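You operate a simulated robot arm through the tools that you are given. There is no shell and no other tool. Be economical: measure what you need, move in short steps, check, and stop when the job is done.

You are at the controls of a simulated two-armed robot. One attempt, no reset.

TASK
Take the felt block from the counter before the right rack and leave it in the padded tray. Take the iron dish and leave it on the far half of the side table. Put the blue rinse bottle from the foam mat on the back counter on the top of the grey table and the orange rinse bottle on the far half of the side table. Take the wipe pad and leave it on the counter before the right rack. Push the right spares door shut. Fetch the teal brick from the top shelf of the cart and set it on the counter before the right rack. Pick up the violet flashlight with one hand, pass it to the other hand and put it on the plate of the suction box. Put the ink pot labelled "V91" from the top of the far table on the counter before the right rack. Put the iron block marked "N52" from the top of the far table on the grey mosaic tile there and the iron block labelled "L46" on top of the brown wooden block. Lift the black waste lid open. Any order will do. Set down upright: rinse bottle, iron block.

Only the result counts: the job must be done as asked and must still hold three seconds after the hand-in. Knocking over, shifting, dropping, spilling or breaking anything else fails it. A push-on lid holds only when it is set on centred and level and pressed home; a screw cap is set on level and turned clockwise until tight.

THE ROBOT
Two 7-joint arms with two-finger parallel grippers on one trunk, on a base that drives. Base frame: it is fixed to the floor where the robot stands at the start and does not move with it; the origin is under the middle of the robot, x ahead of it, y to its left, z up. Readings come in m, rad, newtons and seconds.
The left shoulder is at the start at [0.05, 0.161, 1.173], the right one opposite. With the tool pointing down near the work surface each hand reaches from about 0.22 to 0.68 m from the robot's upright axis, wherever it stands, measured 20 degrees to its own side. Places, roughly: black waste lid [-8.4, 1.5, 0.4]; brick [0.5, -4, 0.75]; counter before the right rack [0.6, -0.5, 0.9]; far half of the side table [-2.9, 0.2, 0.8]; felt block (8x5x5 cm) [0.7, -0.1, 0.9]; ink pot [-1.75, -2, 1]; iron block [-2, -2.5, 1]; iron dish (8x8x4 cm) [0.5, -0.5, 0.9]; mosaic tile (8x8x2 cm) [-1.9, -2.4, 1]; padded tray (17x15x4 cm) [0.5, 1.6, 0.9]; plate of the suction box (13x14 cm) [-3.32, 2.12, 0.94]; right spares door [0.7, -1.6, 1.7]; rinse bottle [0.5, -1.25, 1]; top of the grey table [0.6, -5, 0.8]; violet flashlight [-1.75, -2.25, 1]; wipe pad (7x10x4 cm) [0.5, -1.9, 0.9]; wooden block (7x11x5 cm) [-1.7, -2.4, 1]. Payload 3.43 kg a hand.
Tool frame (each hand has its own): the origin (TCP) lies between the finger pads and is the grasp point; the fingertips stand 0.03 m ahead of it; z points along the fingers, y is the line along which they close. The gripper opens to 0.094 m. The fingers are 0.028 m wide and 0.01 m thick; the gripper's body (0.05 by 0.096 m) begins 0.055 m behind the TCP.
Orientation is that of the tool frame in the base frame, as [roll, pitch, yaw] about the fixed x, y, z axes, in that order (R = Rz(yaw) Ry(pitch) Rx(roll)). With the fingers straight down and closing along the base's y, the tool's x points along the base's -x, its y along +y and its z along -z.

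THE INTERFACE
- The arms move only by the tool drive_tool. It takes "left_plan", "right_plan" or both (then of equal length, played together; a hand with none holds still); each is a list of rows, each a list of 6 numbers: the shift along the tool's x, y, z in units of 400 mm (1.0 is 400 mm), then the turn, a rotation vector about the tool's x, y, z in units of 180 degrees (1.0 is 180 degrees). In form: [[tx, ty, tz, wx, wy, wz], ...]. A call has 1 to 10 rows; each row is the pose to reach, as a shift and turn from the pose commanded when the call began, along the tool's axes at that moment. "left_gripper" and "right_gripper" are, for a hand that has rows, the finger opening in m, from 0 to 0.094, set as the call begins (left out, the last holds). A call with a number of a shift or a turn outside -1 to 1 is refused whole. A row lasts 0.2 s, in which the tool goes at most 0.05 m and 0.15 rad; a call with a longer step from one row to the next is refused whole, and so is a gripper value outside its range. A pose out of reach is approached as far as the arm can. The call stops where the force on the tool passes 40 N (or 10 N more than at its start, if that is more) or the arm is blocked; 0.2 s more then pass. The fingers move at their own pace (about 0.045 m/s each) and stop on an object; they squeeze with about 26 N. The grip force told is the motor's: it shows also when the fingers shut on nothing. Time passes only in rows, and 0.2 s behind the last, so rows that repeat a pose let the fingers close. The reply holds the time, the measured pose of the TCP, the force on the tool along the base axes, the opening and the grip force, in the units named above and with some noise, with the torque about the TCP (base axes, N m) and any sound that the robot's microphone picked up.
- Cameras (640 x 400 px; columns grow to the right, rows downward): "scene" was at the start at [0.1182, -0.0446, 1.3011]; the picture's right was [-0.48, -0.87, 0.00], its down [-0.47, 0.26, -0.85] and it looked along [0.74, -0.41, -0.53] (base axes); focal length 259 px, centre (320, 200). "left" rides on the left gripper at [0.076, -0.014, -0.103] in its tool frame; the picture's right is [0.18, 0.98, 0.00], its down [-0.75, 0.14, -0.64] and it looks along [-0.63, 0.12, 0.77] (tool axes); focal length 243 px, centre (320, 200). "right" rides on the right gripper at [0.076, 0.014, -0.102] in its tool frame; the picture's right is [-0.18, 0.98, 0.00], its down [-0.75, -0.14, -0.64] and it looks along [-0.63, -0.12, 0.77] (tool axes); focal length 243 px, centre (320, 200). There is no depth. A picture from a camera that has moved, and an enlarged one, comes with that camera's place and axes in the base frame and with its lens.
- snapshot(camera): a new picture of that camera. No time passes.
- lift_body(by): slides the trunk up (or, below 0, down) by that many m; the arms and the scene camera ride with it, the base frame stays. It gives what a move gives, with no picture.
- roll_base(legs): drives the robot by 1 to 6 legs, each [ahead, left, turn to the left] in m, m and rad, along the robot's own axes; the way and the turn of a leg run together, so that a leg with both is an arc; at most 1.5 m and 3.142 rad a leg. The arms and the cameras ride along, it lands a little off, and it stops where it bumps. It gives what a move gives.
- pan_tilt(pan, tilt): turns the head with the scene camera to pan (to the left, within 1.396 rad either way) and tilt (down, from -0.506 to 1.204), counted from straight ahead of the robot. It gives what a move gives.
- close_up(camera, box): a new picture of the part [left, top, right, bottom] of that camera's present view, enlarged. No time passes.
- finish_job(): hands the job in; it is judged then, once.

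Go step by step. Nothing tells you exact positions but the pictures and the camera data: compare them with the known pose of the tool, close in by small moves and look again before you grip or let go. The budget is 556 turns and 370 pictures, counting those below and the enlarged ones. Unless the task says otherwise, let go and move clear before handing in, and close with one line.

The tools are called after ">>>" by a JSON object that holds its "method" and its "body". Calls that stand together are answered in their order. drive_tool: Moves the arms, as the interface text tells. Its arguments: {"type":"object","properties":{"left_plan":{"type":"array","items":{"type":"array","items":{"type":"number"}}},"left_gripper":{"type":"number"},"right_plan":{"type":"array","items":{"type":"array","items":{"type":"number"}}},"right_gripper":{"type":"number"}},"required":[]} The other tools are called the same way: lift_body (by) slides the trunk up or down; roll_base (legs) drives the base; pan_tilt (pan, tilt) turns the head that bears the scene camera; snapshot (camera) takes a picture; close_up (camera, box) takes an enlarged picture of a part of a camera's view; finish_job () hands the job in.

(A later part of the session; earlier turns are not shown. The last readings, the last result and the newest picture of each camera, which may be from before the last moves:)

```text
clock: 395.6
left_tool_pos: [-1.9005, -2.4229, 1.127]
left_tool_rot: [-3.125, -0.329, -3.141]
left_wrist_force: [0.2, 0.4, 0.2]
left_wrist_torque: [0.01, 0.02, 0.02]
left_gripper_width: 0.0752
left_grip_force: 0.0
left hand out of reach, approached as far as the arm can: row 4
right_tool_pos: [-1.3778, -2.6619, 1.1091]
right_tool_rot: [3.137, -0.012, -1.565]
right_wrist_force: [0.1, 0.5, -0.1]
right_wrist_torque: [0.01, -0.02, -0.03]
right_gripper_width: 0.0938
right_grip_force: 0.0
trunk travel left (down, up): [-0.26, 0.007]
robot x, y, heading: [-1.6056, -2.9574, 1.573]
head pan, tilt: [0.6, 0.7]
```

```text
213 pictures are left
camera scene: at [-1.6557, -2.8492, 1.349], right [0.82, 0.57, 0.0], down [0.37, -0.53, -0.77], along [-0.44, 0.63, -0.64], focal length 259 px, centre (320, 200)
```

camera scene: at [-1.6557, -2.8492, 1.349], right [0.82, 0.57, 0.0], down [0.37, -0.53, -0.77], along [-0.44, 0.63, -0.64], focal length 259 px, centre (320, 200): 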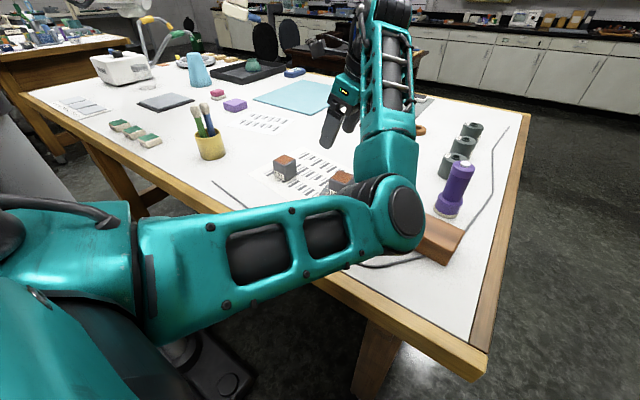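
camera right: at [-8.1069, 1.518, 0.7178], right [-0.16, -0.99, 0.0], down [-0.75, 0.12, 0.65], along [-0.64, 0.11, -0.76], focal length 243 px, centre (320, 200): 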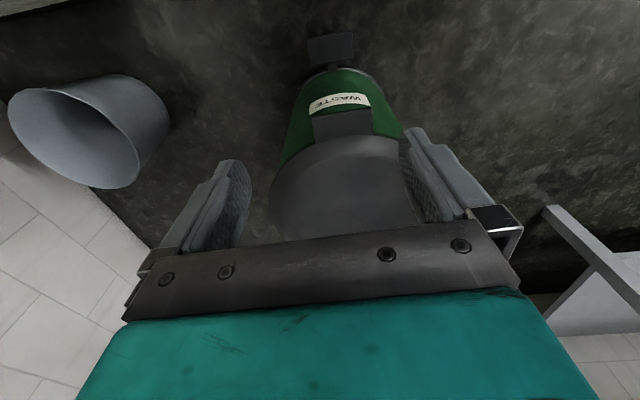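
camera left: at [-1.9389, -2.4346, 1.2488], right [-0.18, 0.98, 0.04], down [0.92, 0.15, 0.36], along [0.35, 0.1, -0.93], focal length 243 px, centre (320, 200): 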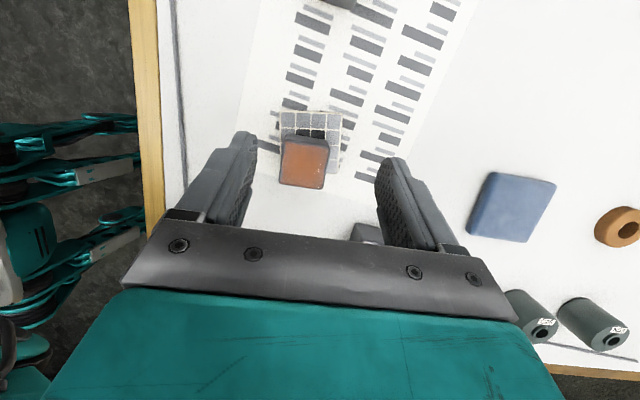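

N52 is centred on the tile. Now I'll check the third block's label, on its +x face.

>>> {"method": "pan_tilt", "body": {"pan": 0.0, "tilt": 0.6}}

>>> {"method": "snapshot", "body": {"camera": "scene"}}

>>> {"method": "snapshot", "body": {"camera": "right"}}

```text
clock: 396.6
left_tool_pos: [-1.9002, -2.4239, 1.1267]
left_tool_rot: [-3.125, -0.329, 3.141]
left_wrist_force: [0.6, 0.6, 0.3]
left_wrist_torque: [0.0, -0.01, 0.02]
left_gripper_width: 0.0751
left_grip_force: 0.1
right_tool_pos: [-1.3787, -2.6611, 1.1094]
right_tool_rot: [3.139, -0.01, -1.565]
right_wrist_force: [-0.9, -0.5, 0.2]
right_wrist_torque: [0.0, -0.01, 0.0]
right_gripper_width: 0.0939
right_grip_force: 0.1
trunk travel left (down, up): [-0.26, 0.007]
robot x, y, heading: [-1.6078, -2.9586, 1.577]
head pan, tilt: [0.0, 0.6]
```

```text
212 pictures are left
camera scene: at [-1.6079, -2.8305, 1.3577], right [1.0, 0.01, 0.0], down [0.0, -0.57, -0.82], along [-0.01, 0.82, -0.57], focal length 259 px, centre (320, 200)
```

scene: 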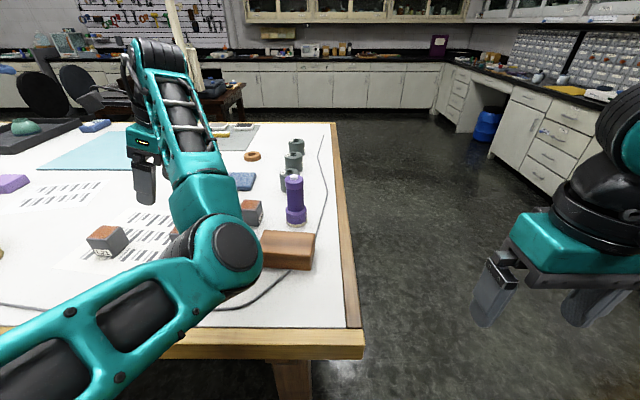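

```text
211 pictures are left
camera right: at [-1.3912, -2.7365, 1.2129], right [-0.98, 0.18, 0.0], down [0.14, 0.76, 0.63], along [0.11, 0.62, -0.77], focal length 243 px, centre (320, 200)
```

right: 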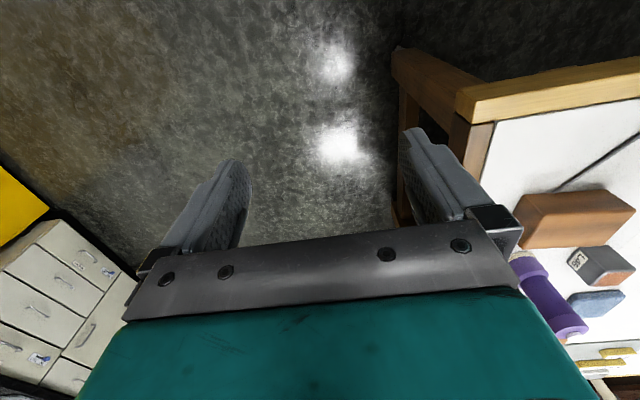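

>>> {"method": "close_up", "body": {"camera": "right", "box": [550, 230, 640, 300]}}

>>> {"method": "close_up", "body": {"camera": "scene", "box": [230, 130, 340, 280]}}

```text
5.71 times, centred on (595, 265) of right
camera zoom: at [-1.3912, -2.7365, 1.2129], right [-0.98, 0.18, 0.0], down [0.14, 0.76, 0.63], along [0.11, 0.62, -0.77], focal length 1386 px, centre (-1251, -171)
```

zoom: 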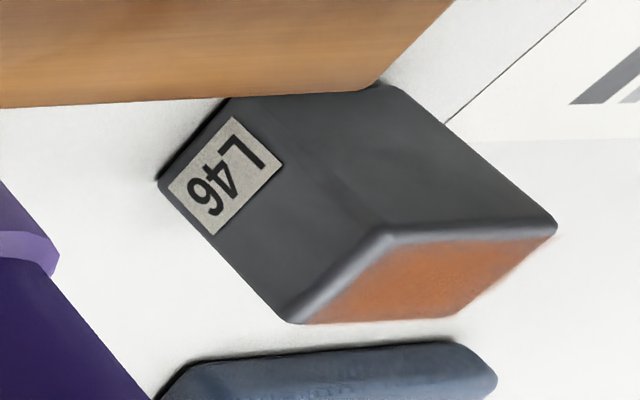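

```text
2.67 times, centred on (285, 205) of scene
camera zoom: at [-1.6079, -2.8305, 1.3577], right [1.0, 0.01, 0.0], down [0.0, -0.57, -0.82], along [-0.01, 0.82, -0.57], focal length 690 px, centre (413, 187)
```

zoom: 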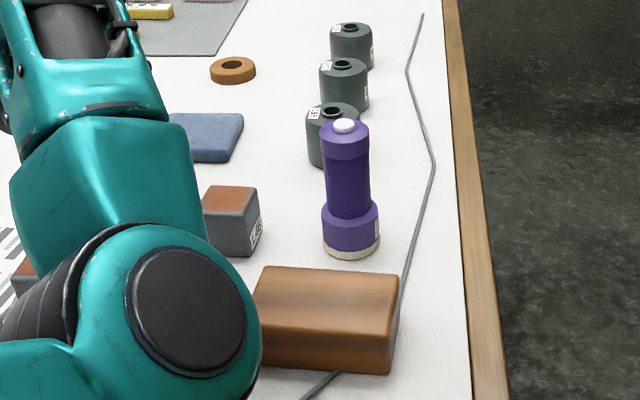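

L46 confirmed. It, the flashlight and V91 are best reached from the table's +x end with the right arm, so I'll lift the left hand clear, back off and go round.

>>> {"method": "drive_tool", "body": {"left_plan": [[0.03, -0.02, -0.08, 0, -0.03, 0], [0.06, -0.04, -0.16, 0, -0.06, 0], [0.08, -0.06, -0.22, 0, -0.09, 0], [0.09, -0.08, -0.26, 0, -0.105, 0]]}}

>>> {"method": "roll_base", "body": {"legs": [[-0.25, 0, 0], [0, -0.8, 0], [0.55, 0, 0], [0, 0, 1.571]]}}

>>> {"method": "pan_tilt", "body": {"pan": 0.0, "tilt": 0.6}}

>>> {"method": "snapshot", "body": {"camera": "scene"}}

```text
clock: 397.6
left_tool_pos: [-1.9395, -2.4582, 1.2261]
left_tool_rot: [-3.124, 0.003, -3.136]
left_wrist_force: [-0.4, 0.1, -0.3]
left_wrist_torque: [0.01, 0.0, -0.04]
left_gripper_width: 0.0748
left_grip_force: 0.0
left hand out of reach, approached as far as the arm can: row 1, 2, 3, 4
right_tool_pos: [-1.3778, -2.6611, 1.1094]
right_tool_rot: [3.138, -0.011, -1.566]
right_wrist_force: [0.3, 0.2, 0.8]
right_wrist_torque: [0.01, 0.02, 0.01]
right_gripper_width: 0.0938
right_grip_force: 0.0
trunk travel left (down, up): [-0.26, 0.007]
robot x, y, heading: [-1.6076, -2.9548, 1.574]
head pan, tilt: [0.0, 0.6]
```

```text
clock: 409.9
left_tool_pos: [-1.2925, -2.9996, 1.2258]
left_tool_rot: [-3.124, 0.0, -1.581]
left_wrist_force: [-0.3, 0.8, 0.2]
left_wrist_torque: [0.04, 0.02, 0.04]
left_gripper_width: 0.0751
left_grip_force: 0.2
right_tool_pos: [-1.0795, -2.4414, 1.1091]
right_tool_rot: [3.137, -0.01, -0.009]
right_wrist_force: [-0.4, 0.0, -0.5]
right_wrist_torque: [-0.01, -0.03, 0.0]
right_gripper_width: 0.0939
right_grip_force: 0.1
trunk travel left (down, up): [-0.26, 0.007]
robot x, y, heading: [-0.7865, -2.677, 3.131]
head pan, tilt: [0.0, 0.6]
```

```text
clock: 410.5
left_tool_pos: [-1.2931, -3.0011, 1.2266]
left_tool_rot: [-3.124, 0.001, -1.578]
left_wrist_force: [0.3, 0.2, 0.2]
left_wrist_torque: [0.01, -0.03, 0.02]
left_gripper_width: 0.0752
left_grip_force: 0.1
right_tool_pos: [-1.081, -2.4416, 1.1093]
right_tool_rot: [3.137, -0.009, -0.01]
right_wrist_force: [-0.9, -0.3, 0.6]
right_wrist_torque: [-0.01, -0.02, 0.01]
right_gripper_width: 0.0941
right_grip_force: 0.0
trunk travel left (down, up): [-0.26, 0.007]
robot x, y, heading: [-0.7864, -2.6739, 3.136]
head pan, tilt: [0.0, 0.6]
```

```text
208 pictures are left
camera scene: at [-0.9161, -2.6756, 1.3577], right [0.01, 1.0, 0.0], down [0.56, -0.01, -0.83], along [-0.83, 0.01, -0.56], focal length 259 px, centre (320, 200)
```

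scene: 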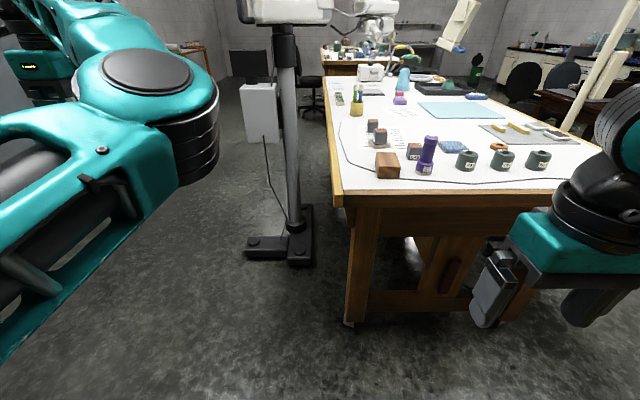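

>>> {"method": "drive_tool", "body": {"left_plan": [[0.06, -0.075, 0, 0, 0, 0], [0.12, -0.15, 0, 0, 0, 0], [0.18, -0.225, 0, 0, 0, 0], [0.24, -0.3, 0, 0, 0, 0], [0.3, -0.375, 0, 0, 0, 0]]}}

>>> {"method": "roll_base", "body": {"legs": [[0.38, -0.17, 0]]}}

>>> {"method": "snapshot", "body": {"camera": "scene"}}

>>> {"method": "snapshot", "body": {"camera": "right"}}

```text
clock: 411.7
left_tool_pos: [-1.1448, -3.1239, 1.2292]
left_tool_rot: [-3.125, 0.002, -1.581]
left_wrist_force: [0.0, -0.1, -0.3]
left_wrist_torque: [0.03, 0.02, 0.02]
left_gripper_width: 0.0749
left_grip_force: 0.0
right_tool_pos: [-1.0802, -2.4418, 1.1107]
right_tool_rot: [3.138, -0.011, -0.007]
right_wrist_force: [-0.4, 0.3, -0.8]
right_wrist_torque: [0.0, 0.01, 0.01]
right_gripper_width: 0.094
right_grip_force: 0.1
trunk travel left (down, up): [-0.26, 0.007]
robot x, y, heading: [-0.7875, -2.6762, 3.138]
head pan, tilt: [0.0, 0.6]
```

```text
clock: 414.3
left_tool_pos: [-1.5204, -2.9437, 1.23]
left_tool_rot: [-3.128, 0.001, -1.586]
left_wrist_force: [0.0, 0.4, 0.2]
left_wrist_torque: [-0.01, -0.02, -0.01]
left_gripper_width: 0.0749
left_grip_force: 0.1
right_tool_pos: [-1.4461, -2.2637, 1.1096]
right_tool_rot: [3.139, -0.011, -0.019]
right_wrist_force: [0.2, -0.3, 0.4]
right_wrist_torque: [0.01, 0.03, 0.02]
right_gripper_width: 0.094
right_grip_force: 0.1
trunk travel left (down, up): [-0.26, 0.007]
robot x, y, heading: [-1.1567, -2.4975, 3.128]
head pan, tilt: [0.0, 0.6]
```

```text
207 pictures are left
camera scene: at [-1.2846, -2.4986, 1.3576], right [0.02, 1.0, 0.0], down [0.57, -0.01, -0.82], along [-0.82, 0.01, -0.57], focal length 259 px, centre (320, 200)
```

scene: 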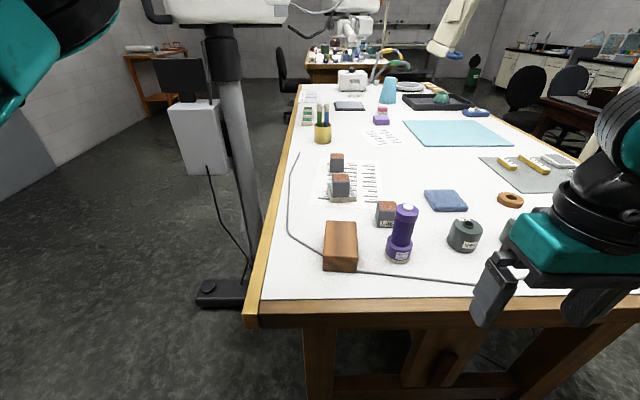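

```text
206 pictures are left
camera right: at [-1.3718, -2.2785, 1.2127], right [-0.2, -0.98, 0.0], down [-0.76, 0.16, 0.63], along [-0.62, 0.13, -0.77], focal length 243 px, centre (320, 200)
```

right: 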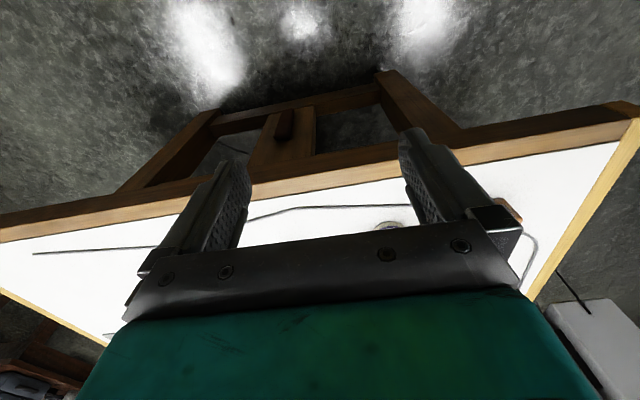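

From here everything is in view. I'll turn the right hand a quarter turn and bring it above L46 at about [-1.775, -2.334].

>>> {"method": "drive_tool", "body": {"right_plan": [[0, 0, -0.03, 0, 0, 0.045], [0, 0, -0.06, 0, 0, 0.09], [0, 0, -0.09, 0, 0, 0.135], [0, 0, -0.12, 0, 0, 0.18], [0, 0, -0.15, 0, 0, 0.225], [0, 0, -0.15, 0, 0, 0.27], [0, 0, -0.15, 0, 0, 0.315], [0, 0, -0.15, 0, 0, 0.36], [0, 0, -0.15, 0, 0, 0.405], [0, 0, -0.15, 0, 0, 0.45]], "right_gripper": 0.08}}

>>> {"method": "drive_tool", "body": {"right_plan": [[0.01, 0.1, 0, 0, 0, 0.03], [0.02, 0.2, 0.0, 0, 0, 0.045], [0.03, 0.3, 0.0, 0, 0, 0.045], [0.05, 0.4, 0.02, 0, 0, 0.045], [0.07, 0.5, 0.04, 0, 0, 0.045], [0.09, 0.6, 0.06, 0, 0, 0.045], [0.1, 0.7, 0.08, 0, 0, 0.045], [0.11, 0.78, 0.1, 0, 0, 0.045]]}}

>>> {"method": "snapshot", "body": {"camera": "right"}}

>>> {"method": "snapshot", "body": {"camera": "scene"}}

```text
clock: 416.5
left_tool_pos: [-1.5182, -2.944, 1.2299]
left_tool_rot: [-3.124, 0.003, -1.586]
left_wrist_force: [0.4, -0.3, -0.5]
left_wrist_torque: [-0.01, -0.01, 0.01]
left_gripper_width: 0.0749
left_grip_force: 0.0
right_tool_pos: [-1.4479, -2.2633, 1.1699]
right_tool_rot: [-3.132, -0.006, -1.434]
right_wrist_force: [-0.8, 0.1, -0.5]
right_wrist_torque: [0.0, 0.01, 0.0]
right_gripper_width: 0.0803
right_grip_force: 0.0
trunk travel left (down, up): [-0.26, 0.007]
robot x, y, heading: [-1.1544, -2.4973, 3.126]
head pan, tilt: [0.0, 0.6]
```

```text
clock: 418.3
left_tool_pos: [-1.5186, -2.9434, 1.2304]
left_tool_rot: [-3.127, 0.002, -1.587]
left_wrist_force: [-0.3, -0.4, -0.3]
left_wrist_torque: [-0.05, -0.02, 0.0]
left_gripper_width: 0.0751
left_grip_force: 0.1
right_tool_pos: [-1.6741, -2.299, 1.1283]
right_tool_rot: [-3.131, -0.003, -1.572]
right_wrist_force: [-1.4, -0.6, 0.3]
right_wrist_torque: [-0.02, -0.01, 0.0]
right_gripper_width: 0.0798
right_grip_force: 0.2
right hand out of reach, approached as far as the arm can: row 6, 7, 8
trunk travel left (down, up): [-0.26, 0.007]
robot x, y, heading: [-1.1539, -2.4979, 3.123]
head pan, tilt: [0.0, 0.6]
```

```text
205 pictures are left
camera right: at [-1.69, -2.3748, 1.2317], right [-0.98, 0.19, -0.01], down [0.14, 0.76, 0.64], along [0.13, 0.63, -0.77], focal length 243 px, centre (320, 200)
```

right: 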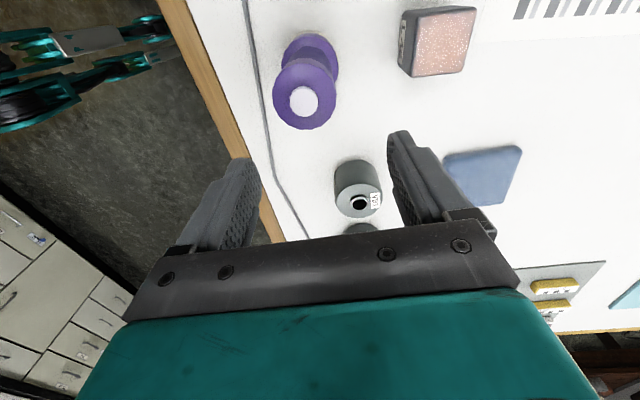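

```text
204 pictures are left
camera scene: at [-1.2843, -2.4984, 1.3577], right [0.02, 1.0, 0.0], down [0.56, -0.01, -0.82], along [-0.82, 0.01, -0.57], focal length 259 px, centre (320, 200)
```

scene: 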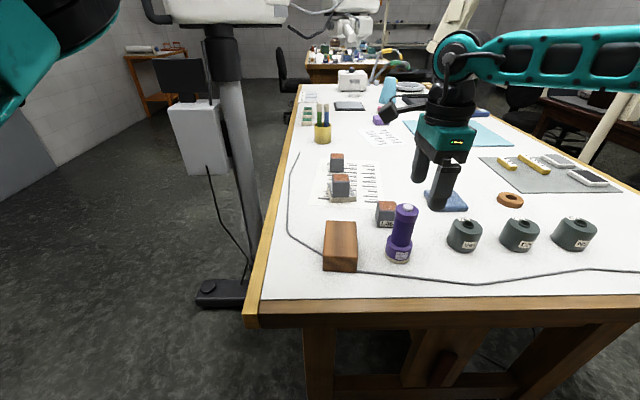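

>>> {"method": "drive_tool", "body": {"right_plan": [[0, 0, 0, 0, 0, -0.045], [0, 0, 0, 0, 0, -0.09], [0, 0, 0, 0, 0, -0.135], [0, 0, 0, 0, 0, -0.18], [0, 0, 0, 0, 0, -0.225], [0, 0, 0, 0, 0, -0.27], [0, 0, 0, 0, 0, -0.315], [0, 0, 0, 0, 0, -0.36], [0, 0, 0, 0, 0, -0.405], [0, 0, 0, 0, 0, -0.45]]}}

>>> {"method": "drive_tool", "body": {"right_plan": [[0, 0, 0, 0, 0, -0.045], [0, 0, 0, 0, 0, -0.09], [0, 0, 0, 0, 0, -0.135], [0, 0, 0, 0, 0, -0.18], [0, 0, 0, 0, 0, -0.225], [0, 0, 0, 0, 0, -0.27], [0, 0, 0, 0, 0, -0.315], [0, 0, 0, 0, 0, -0.36], [0, 0, 0, 0, 0, -0.405], [0, 0, 0, 0, 0, -0.45]]}}

>>> {"method": "snapshot", "body": {"camera": "scene"}}

```text
clock: 420.5
left_tool_pos: [-1.5183, -2.9433, 1.2305]
left_tool_rot: [-3.126, 0.001, -1.585]
left_wrist_force: [-0.3, 0.6, 0.0]
left_wrist_torque: [0.01, 0.0, 0.04]
left_gripper_width: 0.0749
left_grip_force: 0.1
right_tool_pos: [-1.6753, -2.2934, 1.131]
right_tool_rot: [3.14, -0.011, -0.155]
right_wrist_force: [-1.1, -0.2, -0.2]
right_wrist_torque: [-0.01, 0.01, 0.0]
right_gripper_width: 0.0801
right_grip_force: 0.1
trunk travel left (down, up): [-0.26, 0.007]
robot x, y, heading: [-1.1578, -2.5035, 3.122]
head pan, tilt: [0.0, 0.6]
```

```text
clock: 422.7
left_tool_pos: [-1.5187, -2.945, 1.2287]
left_tool_rot: [-3.128, 0.001, -1.587]
left_wrist_force: [-0.5, -0.5, -0.3]
left_wrist_torque: [0.03, 0.03, 0.0]
left_gripper_width: 0.0751
left_grip_force: 0.0
right_tool_pos: [-1.5233, -2.3919, 1.1029]
right_tool_rot: [-3.128, -0.001, 1.224]
right_wrist_force: [0.3, -0.2, 0.0]
right_wrist_torque: [0.03, -0.02, 0.01]
right_gripper_width: 0.0799
right_grip_force: 0.2
right hand out of reach, approached as far as the arm can: row 6, 7, 8, 9, 10
trunk travel left (down, up): [-0.26, 0.007]
robot x, y, heading: [-1.1581, -2.5006, 3.121]
head pan, tilt: [0.0, 0.6]
```

```text
203 pictures are left
camera scene: at [-1.2842, -2.4992, 1.3577], right [0.02, 1.0, 0.0], down [0.56, -0.01, -0.83], along [-0.82, 0.01, -0.56], focal length 259 px, centre (320, 200)
```

scene: 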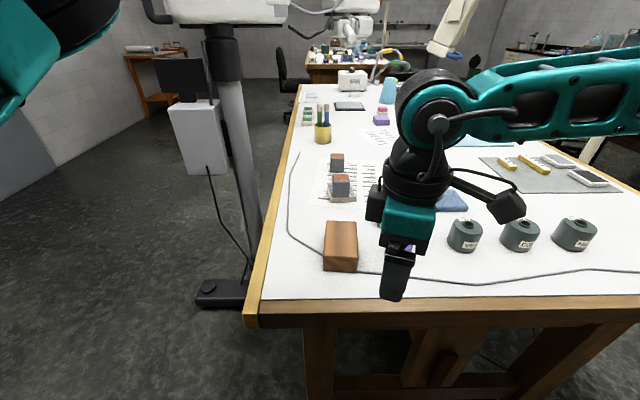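

The right hand drifted inward, so I'll lift it and bring it back to its normal pose, then use the left arm from this end instead.

>>> {"method": "drive_tool", "body": {"right_plan": [[0, 0, -0.05, 0, 0, 0.03], [0.02, -0.05, -0.1, 0, 0, 0.07], [0.04, -0.1, -0.12, 0, 0, 0.11], [0.06, -0.15, -0.12, 0, 0, 0.15], [0.08, -0.2, -0.12, 0, 0, 0.19], [0.1, -0.25, -0.12, 0, 0, 0.23], [0.12, -0.3, -0.12, 0, 0, 0.27], [0.14, -0.35, -0.12, 0, 0, 0.31], [0.16, -0.4, -0.12, 0, 0, 0.35], [0.16, -0.4, -0.12, 0, 0, 0.39]]}}

>>> {"method": "snapshot", "body": {"camera": "scene"}}

```text
clock: 424.9
left_tool_pos: [-1.5189, -2.9446, 1.2293]
left_tool_rot: [-3.125, 0.0, -1.588]
left_wrist_force: [0.2, -0.7, 0.5]
left_wrist_torque: [0.0, -0.01, -0.02]
left_gripper_width: 0.0748
left_grip_force: 0.1
right_tool_pos: [-1.6602, -2.2815, 1.1477]
right_tool_rot: [3.138, -0.01, 0.028]
right_wrist_force: [-0.5, 0.1, -1.0]
right_wrist_torque: [-0.01, -0.04, -0.02]
right_gripper_width: 0.0802
right_grip_force: 0.1
trunk travel left (down, up): [-0.26, 0.007]
robot x, y, heading: [-1.1545, -2.4946, 3.127]
head pan, tilt: [0.0, 0.6]
```

```text
202 pictures are left
camera scene: at [-1.2839, -2.499, 1.3577], right [0.02, 1.0, 0.0], down [0.56, -0.01, -0.83], along [-0.83, 0.01, -0.56], focal length 259 px, centre (320, 200)
```

scene: 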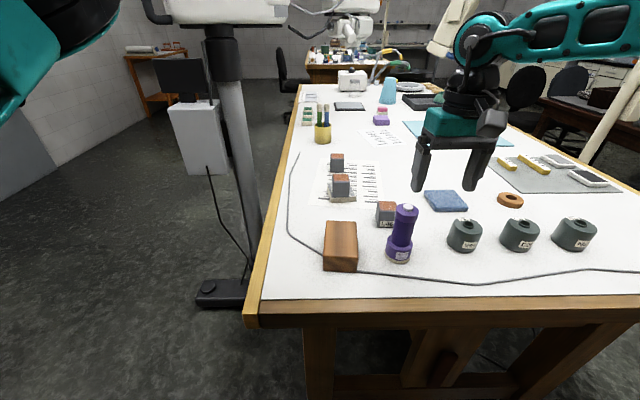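

Everything is still in place. For the later hand-over I need to know whether the left hand can point sideways, so I'll test that here in free space.

>>> {"method": "drive_tool", "body": {"left_plan": [[0, 0, 0, 0, -0.045, 0], [0, 0, 0, 0, -0.09, 0], [0, 0, 0, 0, -0.135, 0], [0, 0, 0, 0, -0.18, 0], [0, 0, 0, 0, -0.225, 0], [0, 0, 0, 0, -0.27, 0], [0, 0, 0, 0, -0.315, 0], [0, 0, 0, 0, -0.36, 0], [0, 0, 0, 0, -0.405, 0], [0, 0, 0, 0, -0.45, 0]]}}

>>> {"method": "pan_tilt", "body": {"pan": 0.5, "tilt": 0.4}}

>>> {"method": "snapshot", "body": {"camera": "scene"}}

```text
clock: 427.1
left_tool_pos: [-1.5007, -2.9284, 1.2266]
left_tool_rot: [-3.046, 1.413, -1.49]
left_wrist_force: [-0.2, 0.0, 0.3]
left_wrist_torque: [-0.01, 0.03, 0.02]
left_gripper_width: 0.0751
left_grip_force: 0.0
left hand out of reach, approached as far as the arm can: row 9, 10
right_tool_pos: [-1.6591, -2.2815, 1.1469]
right_tool_rot: [3.139, -0.01, 0.03]
right_wrist_force: [0.4, 0.7, 0.5]
right_wrist_torque: [0.0, 0.03, 0.0]
right_gripper_width: 0.08
right_grip_force: 0.1
trunk travel left (down, up): [-0.26, 0.007]
robot x, y, heading: [-1.1563, -2.499, 3.125]
head pan, tilt: [0.0, 0.6]
```

```text
clock: 428.0
left_tool_pos: [-1.502, -2.93, 1.2263]
left_tool_rot: [-3.042, 1.412, -1.486]
left_wrist_force: [-0.1, -0.4, 0.0]
left_wrist_torque: [-0.01, 0.02, -0.01]
left_gripper_width: 0.0749
left_grip_force: 0.1
right_tool_pos: [-1.6596, -2.2815, 1.1482]
right_tool_rot: [3.138, -0.011, 0.03]
right_wrist_force: [0.4, 0.0, -0.1]
right_wrist_torque: [-0.01, -0.02, -0.02]
right_gripper_width: 0.08
right_grip_force: 0.0
trunk travel left (down, up): [-0.26, 0.007]
robot x, y, heading: [-1.1557, -2.4989, 3.123]
head pan, tilt: [0.499, 0.4]
```

```text
201 pictures are left
camera scene: at [-1.2779, -2.5432, 1.3759], right [-0.46, 0.89, 0.0], down [0.35, 0.18, -0.92], along [-0.82, -0.43, -0.39], focal length 259 px, centre (320, 200)
```

scene: 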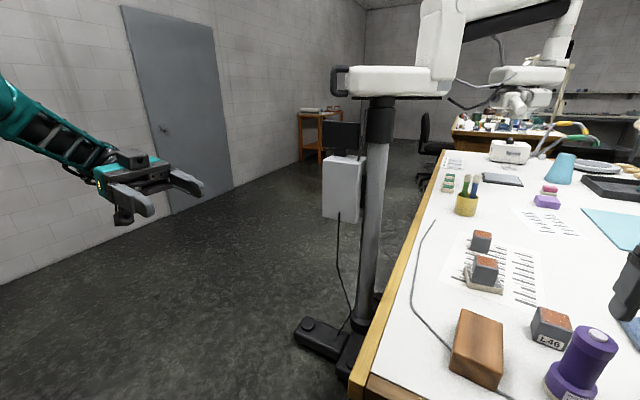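

The left hand can point sideways well, which will suit the hand-over. Now I'll return it to pointing down and strafe right, so the left arm can take L46.

>>> {"method": "drive_tool", "body": {"left_plan": [[0, 0, 0, 0, 0.045, 0], [0, 0, 0, 0, 0.09, 0], [0, 0, 0, 0, 0.135, 0], [0, 0, 0, 0, 0.18, 0], [0, 0, 0, 0, 0.225, 0], [0, 0, 0, 0, 0.27, 0], [0, 0, 0, 0, 0.315, 0], [0, 0, 0, 0, 0.36, 0], [0, 0, 0, 0, 0.405, 0], [0, 0, 0, 0, 0.45, 0]]}}

>>> {"method": "roll_base", "body": {"legs": [[0.0, -0.27, 0.015]]}}

>>> {"method": "pan_tilt", "body": {"pan": 0.15, "tilt": 0.6}}

>>> {"method": "snapshot", "body": {"camera": "scene"}}

```text
clock: 430.2
left_tool_pos: [-1.5015, -2.9269, 1.2262]
left_tool_rot: [-3.127, -0.001, -1.587]
left_wrist_force: [0.2, 0.3, 0.3]
left_wrist_torque: [-0.01, -0.01, 0.03]
left_gripper_width: 0.0747
left_grip_force: 0.1
right_tool_pos: [-1.6607, -2.2822, 1.1464]
right_tool_rot: [3.135, -0.01, 0.03]
right_wrist_force: [0.1, 0.5, -0.3]
right_wrist_torque: [-0.01, 0.04, 0.03]
right_gripper_width: 0.08
right_grip_force: 0.0
trunk travel left (down, up): [-0.26, 0.007]
robot x, y, heading: [-1.1517, -2.4972, 3.126]
head pan, tilt: [0.499, 0.4]
```

```text
clock: 432.1
left_tool_pos: [-1.4934, -2.6572, 1.2259]
left_tool_rot: [-3.125, 0.003, -1.577]
left_wrist_force: [0.0, 0.6, -0.2]
left_wrist_torque: [-0.02, 0.04, -0.01]
left_gripper_width: 0.075
left_grip_force: 0.2
right_tool_pos: [-1.6579, -2.0131, 1.1488]
right_tool_rot: [3.135, -0.01, 0.039]
right_wrist_force: [0.2, -0.7, 0.4]
right_wrist_torque: [-0.02, -0.02, -0.01]
right_gripper_width: 0.08
right_grip_force: 0.0
trunk travel left (down, up): [-0.26, 0.007]
robot x, y, heading: [-1.1534, -2.2242, 3.136]
head pan, tilt: [0.499, 0.4]
```

```text
clock: 433.0
left_tool_pos: [-1.4942, -2.657, 1.2249]
left_tool_rot: [-3.125, 0.001, -1.578]
left_wrist_force: [-0.2, -0.3, 0.8]
left_wrist_torque: [-0.02, -0.03, -0.01]
left_gripper_width: 0.0752
left_grip_force: 0.0
right_tool_pos: [-1.6583, -2.0137, 1.1472]
right_tool_rot: [3.138, -0.009, 0.038]
right_wrist_force: [0.1, 0.0, -0.3]
right_wrist_torque: [0.0, -0.03, 0.0]
right_gripper_width: 0.0799
right_grip_force: 0.0
trunk travel left (down, up): [-0.26, 0.007]
robot x, y, heading: [-1.1535, -2.2252, 3.13]
head pan, tilt: [0.15, 0.6]
```

```text
200 pictures are left
camera scene: at [-1.2797, -2.2402, 1.3577], right [-0.14, 0.99, 0.0], down [0.56, 0.08, -0.83], along [-0.82, -0.12, -0.56], focal length 259 px, centre (320, 200)
```

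scene: 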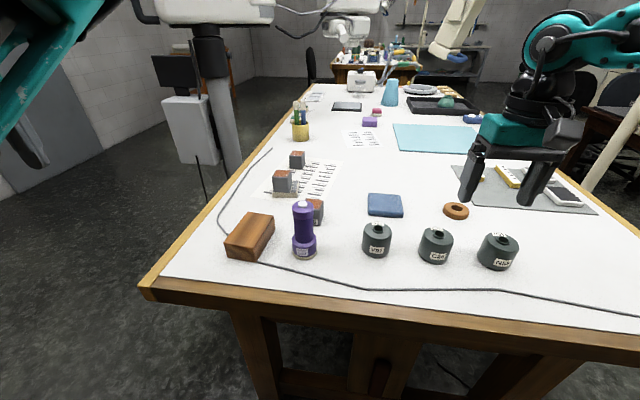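

>>> {"method": "drive_tool", "body": {"left_plan": [[-0.081, 0.07, 0, 0, 0, 0], [-0.162, 0.14, 0, 0, 0, 0], [-0.243, 0.21, 0.0, 0, 0, 0], [-0.324, 0.28, 0.02, 0, 0, 0], [-0.405, 0.35, 0.05, 0, 0, 0], [-0.486, 0.42, 0.08, 0, 0, 0], [-0.567, 0.49, 0.11, 0, 0, 0], [-0.648, 0.56, 0.14, 0, 0, 0], [-0.729, 0.63, 0.17, 0, 0, 0], [-0.8075, 0.7025, 0.2, 0, 0, 0]], "left_gripper": 0.08}}

>>> {"method": "snapshot", "body": {"camera": "left"}}

>>> {"method": "snapshot", "body": {"camera": "scene"}}

```text
clock: 435.2
left_tool_pos: [-1.7713, -2.3337, 1.1414]
left_tool_rot: [-3.121, 0.0, -1.577]
left_wrist_force: [-0.4, 0.8, -0.5]
left_wrist_torque: [0.02, -0.04, -0.02]
left_gripper_width: 0.0801
left_grip_force: 0.0
right_tool_pos: [-1.6592, -2.0147, 1.1471]
right_tool_rot: [3.139, -0.013, 0.038]
right_wrist_force: [-0.3, -0.3, -0.4]
right_wrist_torque: [0.01, -0.03, -0.02]
right_gripper_width: 0.0799
right_grip_force: 0.1
trunk travel left (down, up): [-0.26, 0.007]
robot x, y, heading: [-1.1523, -2.2281, 3.126]
head pan, tilt: [0.15, 0.6]
```

```text
199 pictures are left
camera left: at [-1.7591, -2.4081, 1.2433], right [-0.98, -0.18, -0.02], down [-0.15, 0.75, 0.64], along [-0.1, 0.63, -0.77], focal length 243 px, centre (320, 200)
```

left: 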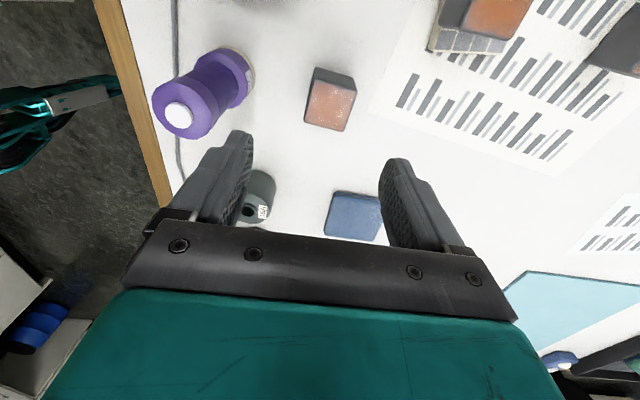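

```text
198 pictures are left
camera scene: at [-1.281, -2.2404, 1.3575], right [-0.14, 0.99, 0.0], down [0.56, 0.08, -0.82], along [-0.82, -0.12, -0.57], focal length 259 px, centre (320, 200)
```

scene: 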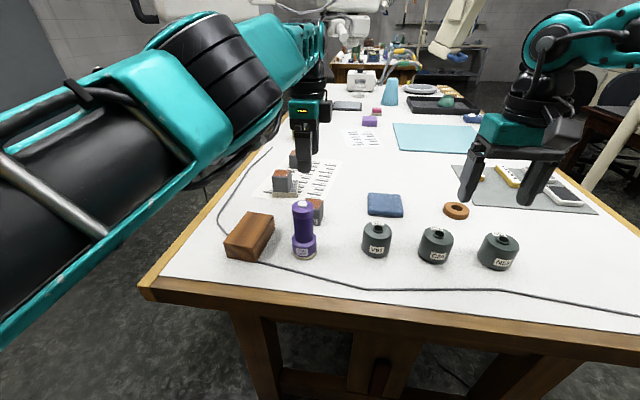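

>>> {"method": "drive_tool", "body": {"left_plan": [[-0.012, 0.017, 0.09, 0, 0, 0], [-0.012, 0.017, 0.18, 0, 0, 0], [-0.012, 0.017, 0.27, 0, 0, 0], [-0.012, 0.017, 0.375, 0, 0, 0], [-0.012, 0.017, 0.375, 0, 0, 0]]}}

>>> {"method": "snapshot", "body": {"camera": "left"}}

```text
clock: 436.4
left_tool_pos: [-1.773, -2.3265, 0.9891]
left_tool_rot: [-3.125, 0.002, -1.578]
left_wrist_force: [1.0, 0.4, -0.9]
left_wrist_torque: [0.02, 0.0, 0.0]
left_gripper_width: 0.0798
left_grip_force: 0.0
right_tool_pos: [-1.6594, -2.0134, 1.1467]
right_tool_rot: [3.137, -0.012, 0.038]
right_wrist_force: [-0.3, 0.5, -0.3]
right_wrist_torque: [-0.03, 0.0, -0.01]
right_gripper_width: 0.0799
right_grip_force: 0.1
trunk travel left (down, up): [-0.26, 0.007]
robot x, y, heading: [-1.152, -2.228, 3.135]
head pan, tilt: [0.15, 0.6]
```

```text
197 pictures are left
camera left: at [-1.7616, -2.4025, 1.0912], right [-0.98, -0.18, -0.02], down [-0.15, 0.75, 0.64], along [-0.1, 0.63, -0.77], focal length 243 px, centre (320, 200)
```

left: 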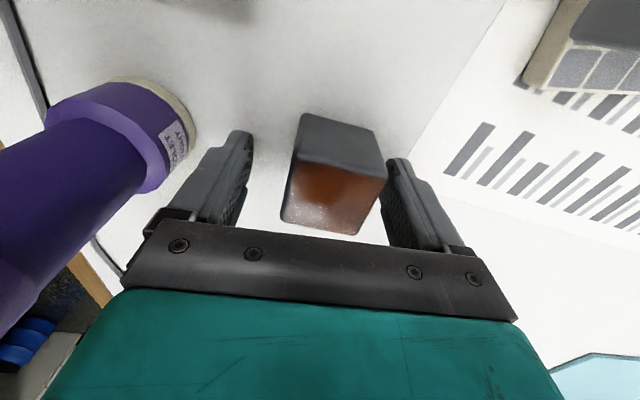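

>>> {"method": "drive_tool", "body": {"left_plan": [[0, 0.012, 0, 0, 0, 0], [0, 0.012, 0, 0, 0, 0], [0, 0.012, 0, 0, 0, 0], [0, 0.012, 0, 0, 0, 0]], "left_gripper": 0.02}}

>>> {"method": "drive_tool", "body": {"left_plan": [[0, 0, -0.06, 0, 0, 0], [0, 0, -0.14, 0, 0, 0], [0, 0, -0.24, 0, 0, 0], [0.05, 0, -0.34, 0, 0, 0], [0.12, 0, -0.38, 0, 0, 0]]}}

>>> {"method": "snapshot", "body": {"camera": "left"}}

>>> {"method": "snapshot", "body": {"camera": "scene"}}

```text
clock: 437.4
left_tool_pos: [-1.7786, -2.3289, 0.9896]
left_tool_rot: [-3.125, 0.002, -1.578]
left_wrist_force: [-0.8, 0.6, 0.0]
left_wrist_torque: [-0.14, 0.18, -0.04]
left_gripper_width: 0.0504
left_grip_force: 26.0
right_tool_pos: [-1.657, -2.013, 1.147]
right_tool_rot: [3.137, -0.011, 0.038]
right_wrist_force: [-0.4, -0.6, 0.2]
right_wrist_torque: [0.02, -0.01, 0.0]
right_gripper_width: 0.0799
right_grip_force: 0.0
trunk travel left (down, up): [-0.26, 0.007]
robot x, y, heading: [-1.1548, -2.2247, 3.135]
head pan, tilt: [0.15, 0.6]
```

```text
clock: 438.6
left_tool_pos: [-1.7855, -2.3751, 1.143]
left_tool_rot: [-3.123, 0.005, -1.581]
left_wrist_force: [0.2, 0.3, -7.8]
left_wrist_torque: [-0.03, 0.01, 0.01]
left_gripper_width: 0.0503
left_grip_force: 26.2
right_tool_pos: [-1.6601, -2.0138, 1.147]
right_tool_rot: [3.139, -0.013, 0.039]
right_wrist_force: [-0.5, 0.2, 0.0]
right_wrist_torque: [0.02, 0.02, 0.03]
right_gripper_width: 0.08
right_grip_force: 0.0
trunk travel left (down, up): [-0.26, 0.007]
robot x, y, heading: [-1.1538, -2.224, 3.129]
head pan, tilt: [0.15, 0.6]
```

```text
196 pictures are left
camera left: at [-1.7741, -2.4497, 1.2453], right [-0.98, -0.18, -0.02], down [-0.15, 0.75, 0.64], along [-0.1, 0.63, -0.77], focal length 243 px, centre (320, 200)
```

left: 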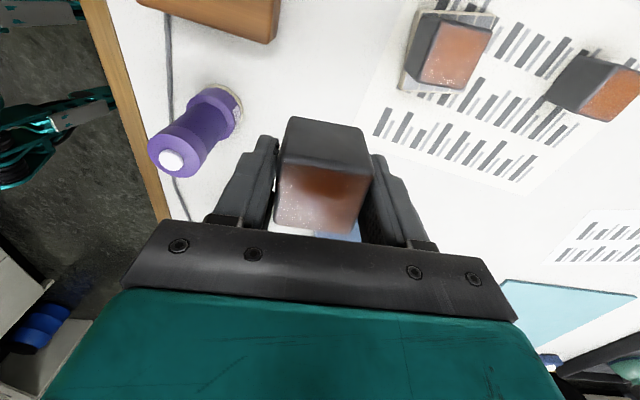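

```text
195 pictures are left
camera scene: at [-1.2807, -2.2407, 1.3575], right [-0.14, 0.99, 0.0], down [0.56, 0.08, -0.82], along [-0.82, -0.12, -0.57], focal length 259 px, centre (320, 200)
```

scene: 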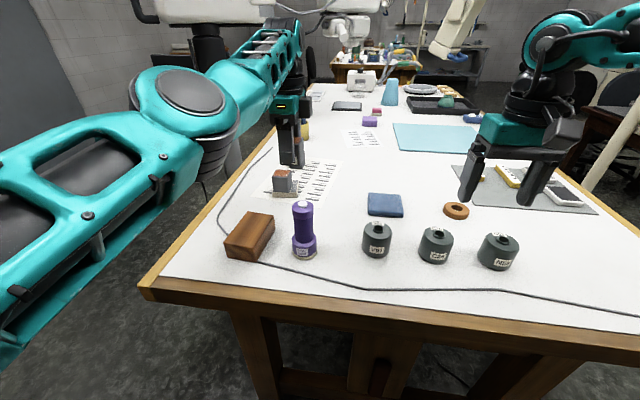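

>>> {"method": "drive_tool", "body": {"left_plan": [[0.06, -0.07, 0, 0, 0, 0], [0.12, -0.14, 0, 0, 0, 0], [0.16, -0.21, 0, 0, 0, 0], [0.195, -0.281, 0, 0, 0, 0], [0.195, -0.281, 0, 0, 0, 0]]}}

>>> {"method": "snapshot", "body": {"camera": "left"}}

>>> {"method": "snapshot", "body": {"camera": "scene"}}

```text
clock: 439.8
left_tool_pos: [-1.7187, -2.4814, 1.1437]
left_tool_rot: [-3.125, 0.003, -1.577]
left_wrist_force: [0.1, -0.5, -7.6]
left_wrist_torque: [-0.02, -0.03, 0.02]
left_gripper_width: 0.0504
left_grip_force: 25.8
left hand out of reach, approached as far as the arm can: row 2, 3, 4, 5
right_tool_pos: [-1.6598, -2.013, 1.1476]
right_tool_rot: [3.137, -0.011, 0.038]
right_wrist_force: [-0.2, 0.1, -0.4]
right_wrist_torque: [-0.03, -0.03, -0.01]
right_gripper_width: 0.0799
right_grip_force: 0.0
trunk travel left (down, up): [-0.26, 0.007]
robot x, y, heading: [-1.1534, -2.2254, 3.131]
head pan, tilt: [0.15, 0.6]
```

```text
194 pictures are left
camera left: at [-1.7078, -2.5559, 1.245], right [-0.98, -0.18, -0.02], down [-0.15, 0.75, 0.64], along [-0.1, 0.63, -0.77], focal length 243 px, centre (320, 200)
```

left: 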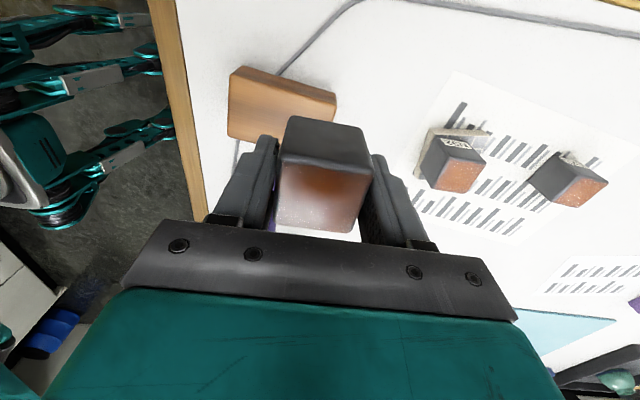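

```text
193 pictures are left
camera scene: at [-1.2807, -2.24, 1.3576], right [-0.14, 0.99, 0.0], down [0.56, 0.08, -0.82], along [-0.82, -0.12, -0.57], focal length 259 px, centre (320, 200)
```

scene: 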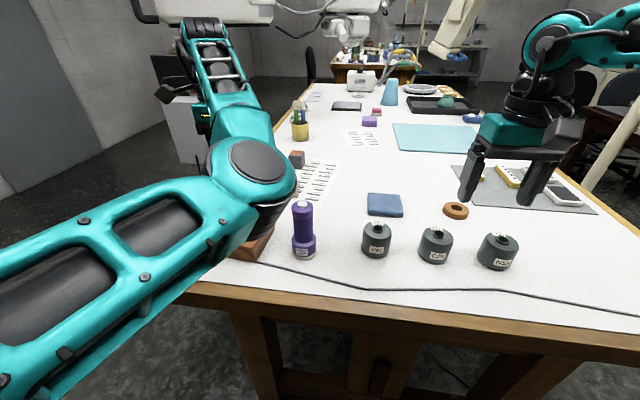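

The elbow is folding over the table, so I'll back the base and shift it left to keep the arm extended for placing on the wooden block.

>>> {"method": "roll_base", "body": {"legs": [[-0.12, 0, 0], [0, 0.13, 0]]}}

>>> {"method": "drive_tool", "body": {"left_plan": [[0, 0.1, -0.05, 0, 0, 0], [0, 0.2, -0.08, 0, 0, 0], [-0.04, 0.26, -0.08, 0, 0, 0], [-0.1, 0.26, -0.08, 0, 0, 0], [-0.18, 0.26, -0.08, 0, 0, 0], [-0.26, 0.26, -0.06, 0, 0, 0], [-0.34, 0.24, -0.04, 0, 0, 0], [-0.34, 0.24, -0.04, 0, 0, 0]]}}

>>> {"method": "snapshot", "body": {"camera": "scene"}}

>>> {"method": "snapshot", "body": {"camera": "left"}}

```text
clock: 441.9
left_tool_pos: [-1.6021, -2.6132, 1.1428]
left_tool_rot: [-3.125, 0.003, -1.575]
left_wrist_force: [0.5, 0.2, -6.9]
left_wrist_torque: [-0.02, 0.02, -0.01]
left_gripper_width: 0.0505
left_grip_force: 26.0
right_tool_pos: [-1.5425, -2.1469, 1.1479]
right_tool_rot: [3.136, -0.013, 0.042]
right_wrist_force: [0.5, -1.0, 1.2]
right_wrist_torque: [0.05, 0.05, 0.0]
right_gripper_width: 0.0799
right_grip_force: 0.1
trunk travel left (down, up): [-0.26, 0.007]
robot x, y, heading: [-1.0355, -2.357, 3.132]
head pan, tilt: [0.15, 0.6]
```

```text
clock: 443.7
left_tool_pos: [-1.6657, -2.4926, 1.1535]
left_tool_rot: [-3.126, 0.003, -1.574]
left_wrist_force: [0.0, -0.2, -8.0]
left_wrist_torque: [0.02, 0.0, 0.02]
left_gripper_width: 0.0503
left_grip_force: 26.0
left hand out of reach, approached as far as the arm can: row 2, 3, 4, 5, 6, 7, 8
right_tool_pos: [-1.5432, -2.1454, 1.1469]
right_tool_rot: [3.139, -0.012, 0.041]
right_wrist_force: [-0.3, 0.3, 0.6]
right_wrist_torque: [0.02, -0.01, 0.02]
right_gripper_width: 0.0798
right_grip_force: 0.0
trunk travel left (down, up): [-0.26, 0.007]
robot x, y, heading: [-1.0326, -2.3586, 3.136]
head pan, tilt: [0.15, 0.6]
```

```text
192 pictures are left
camera scene: at [-1.1637, -2.3717, 1.3576], right [-0.14, 0.99, 0.0], down [0.56, 0.08, -0.82], along [-0.82, -0.12, -0.57], focal length 259 px, centre (320, 200)
```

scene: 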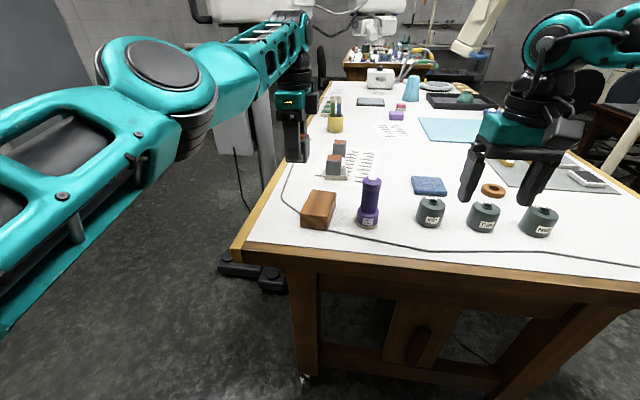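

```text
191 pictures are left
camera left: at [-1.6532, -2.5682, 1.2542], right [-0.98, -0.18, -0.02], down [-0.15, 0.75, 0.64], along [-0.1, 0.63, -0.77], focal length 243 px, centre (320, 200)
```

left: 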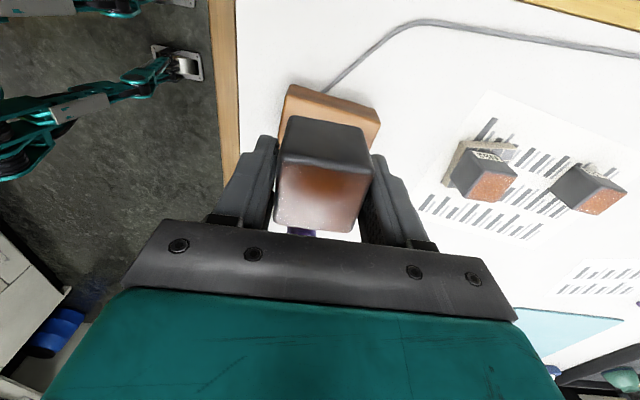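

>>> {"method": "drive_tool", "body": {"left_plan": [[-0.05, 0.018, 0, 0, 0, 0], [-0.094, 0.035, 0, 0, 0, 0], [-0.094, 0.035, 0.07, 0, 0, 0], [-0.094, 0.035, 0.14, 0, 0, 0], [-0.094, 0.035, 0.2, 0, 0, 0], [-0.094, 0.035, 0.2, 0, 0, 0]]}}

>>> {"method": "snapshot", "body": {"camera": "left"}}

>>> {"method": "snapshot", "body": {"camera": "scene"}}

```text
clock: 445.1
left_tool_pos: [-1.6666, -2.454, 1.0729]
left_tool_rot: [-3.123, 0.003, -1.574]
left_wrist_force: [0.2, -1.5, -7.4]
left_wrist_torque: [-0.04, -0.03, -0.03]
left_gripper_width: 0.0506
left_grip_force: 26.0
left hand out of reach, approached as far as the arm can: row 1, 2, 3, 4, 5, 6
right_tool_pos: [-1.5429, -2.1446, 1.146]
right_tool_rot: [3.137, -0.011, 0.039]
right_wrist_force: [-0.6, -0.3, 0.3]
right_wrist_torque: [0.01, -0.05, -0.01]
right_gripper_width: 0.0796
right_grip_force: 0.0
trunk travel left (down, up): [-0.26, 0.007]
robot x, y, heading: [-1.0353, -2.3565, 3.137]
head pan, tilt: [0.15, 0.6]
```

```text
190 pictures are left
camera left: at [-1.6559, -2.5285, 1.1749], right [-0.98, -0.18, -0.02], down [-0.15, 0.75, 0.64], along [-0.1, 0.63, -0.77], focal length 243 px, centre (320, 200)
```

left: 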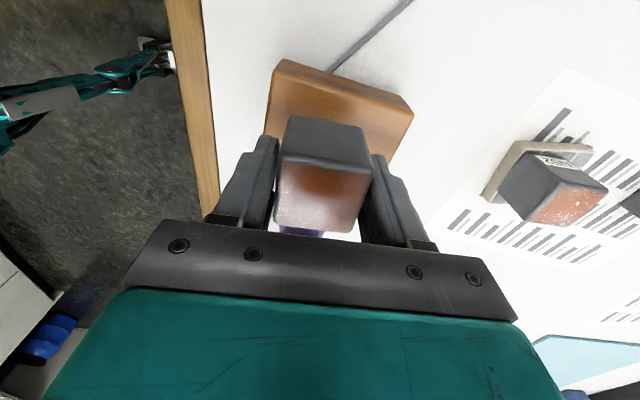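

```text
189 pictures are left
camera scene: at [-1.1637, -2.3715, 1.3576], right [-0.14, 0.99, 0.0], down [0.56, 0.08, -0.82], along [-0.82, -0.12, -0.57], focal length 259 px, centre (320, 200)
```

scene: 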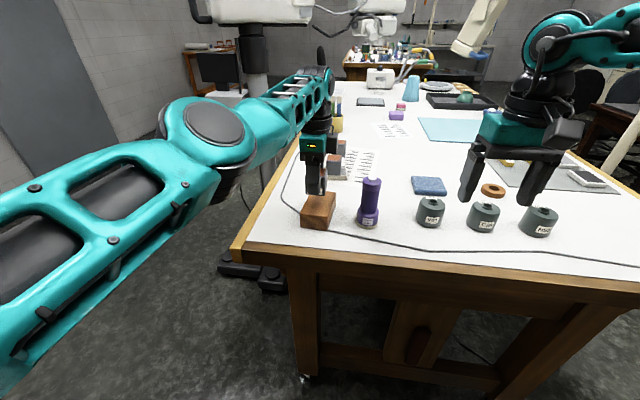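

>>> {"method": "drive_tool", "body": {"left_plan": [[-0.015, 0.03, 0.02, 0, 0, 0], [-0.015, 0.03, 0.04, 0, 0, 0], [-0.015, 0.03, 0.055, 0, 0, 0], [-0.015, 0.03, 0.07, 0, 0, 0], [-0.015, 0.03, 0.085, 0, 0, 0], [-0.015, 0.03, 0.1, 0, 0, 0], [-0.015, 0.03, 0.115, 0, 0, 0]]}}

>>> {"method": "snapshot", "body": {"camera": "left"}}

```text
clock: 446.7
left_tool_pos: [-1.6667, -2.4488, 1.034]
left_tool_rot: [-3.135, 0.001, -1.571]
left_wrist_force: [-4.1, -0.4, 18.1]
left_wrist_torque: [0.11, 0.17, -0.04]
left_gripper_width: 0.0506
left_grip_force: 25.7
left hand out of reach, approached as far as the arm can: row 1, 2, 3, 4, 5, 6, 7
right_tool_pos: [-1.5409, -2.1456, 1.1494]
right_tool_rot: [3.138, -0.008, 0.041]
right_wrist_force: [0.5, 0.1, -0.3]
right_wrist_torque: [0.0, -0.01, 0.01]
right_gripper_width: 0.0801
right_grip_force: 0.0
trunk travel left (down, up): [-0.26, 0.007]
robot x, y, heading: [-1.037, -2.3557, 3.137]
head pan, tilt: [0.15, 0.6]
```

```text
188 pictures are left
camera left: at [-1.6537, -2.5237, 1.1369], right [-0.98, -0.18, -0.01], down [-0.14, 0.75, 0.64], along [-0.11, 0.63, -0.77], focal length 243 px, centre (320, 200)
```

left: 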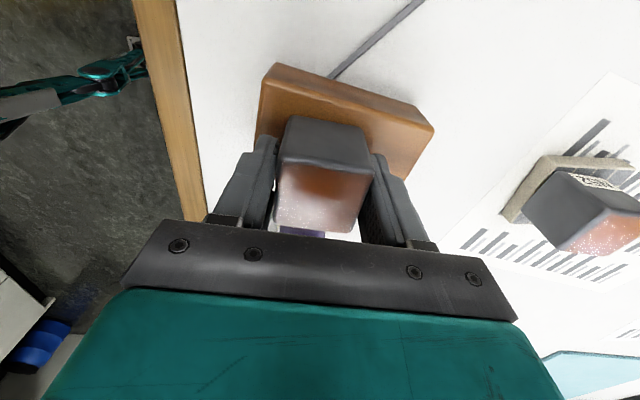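

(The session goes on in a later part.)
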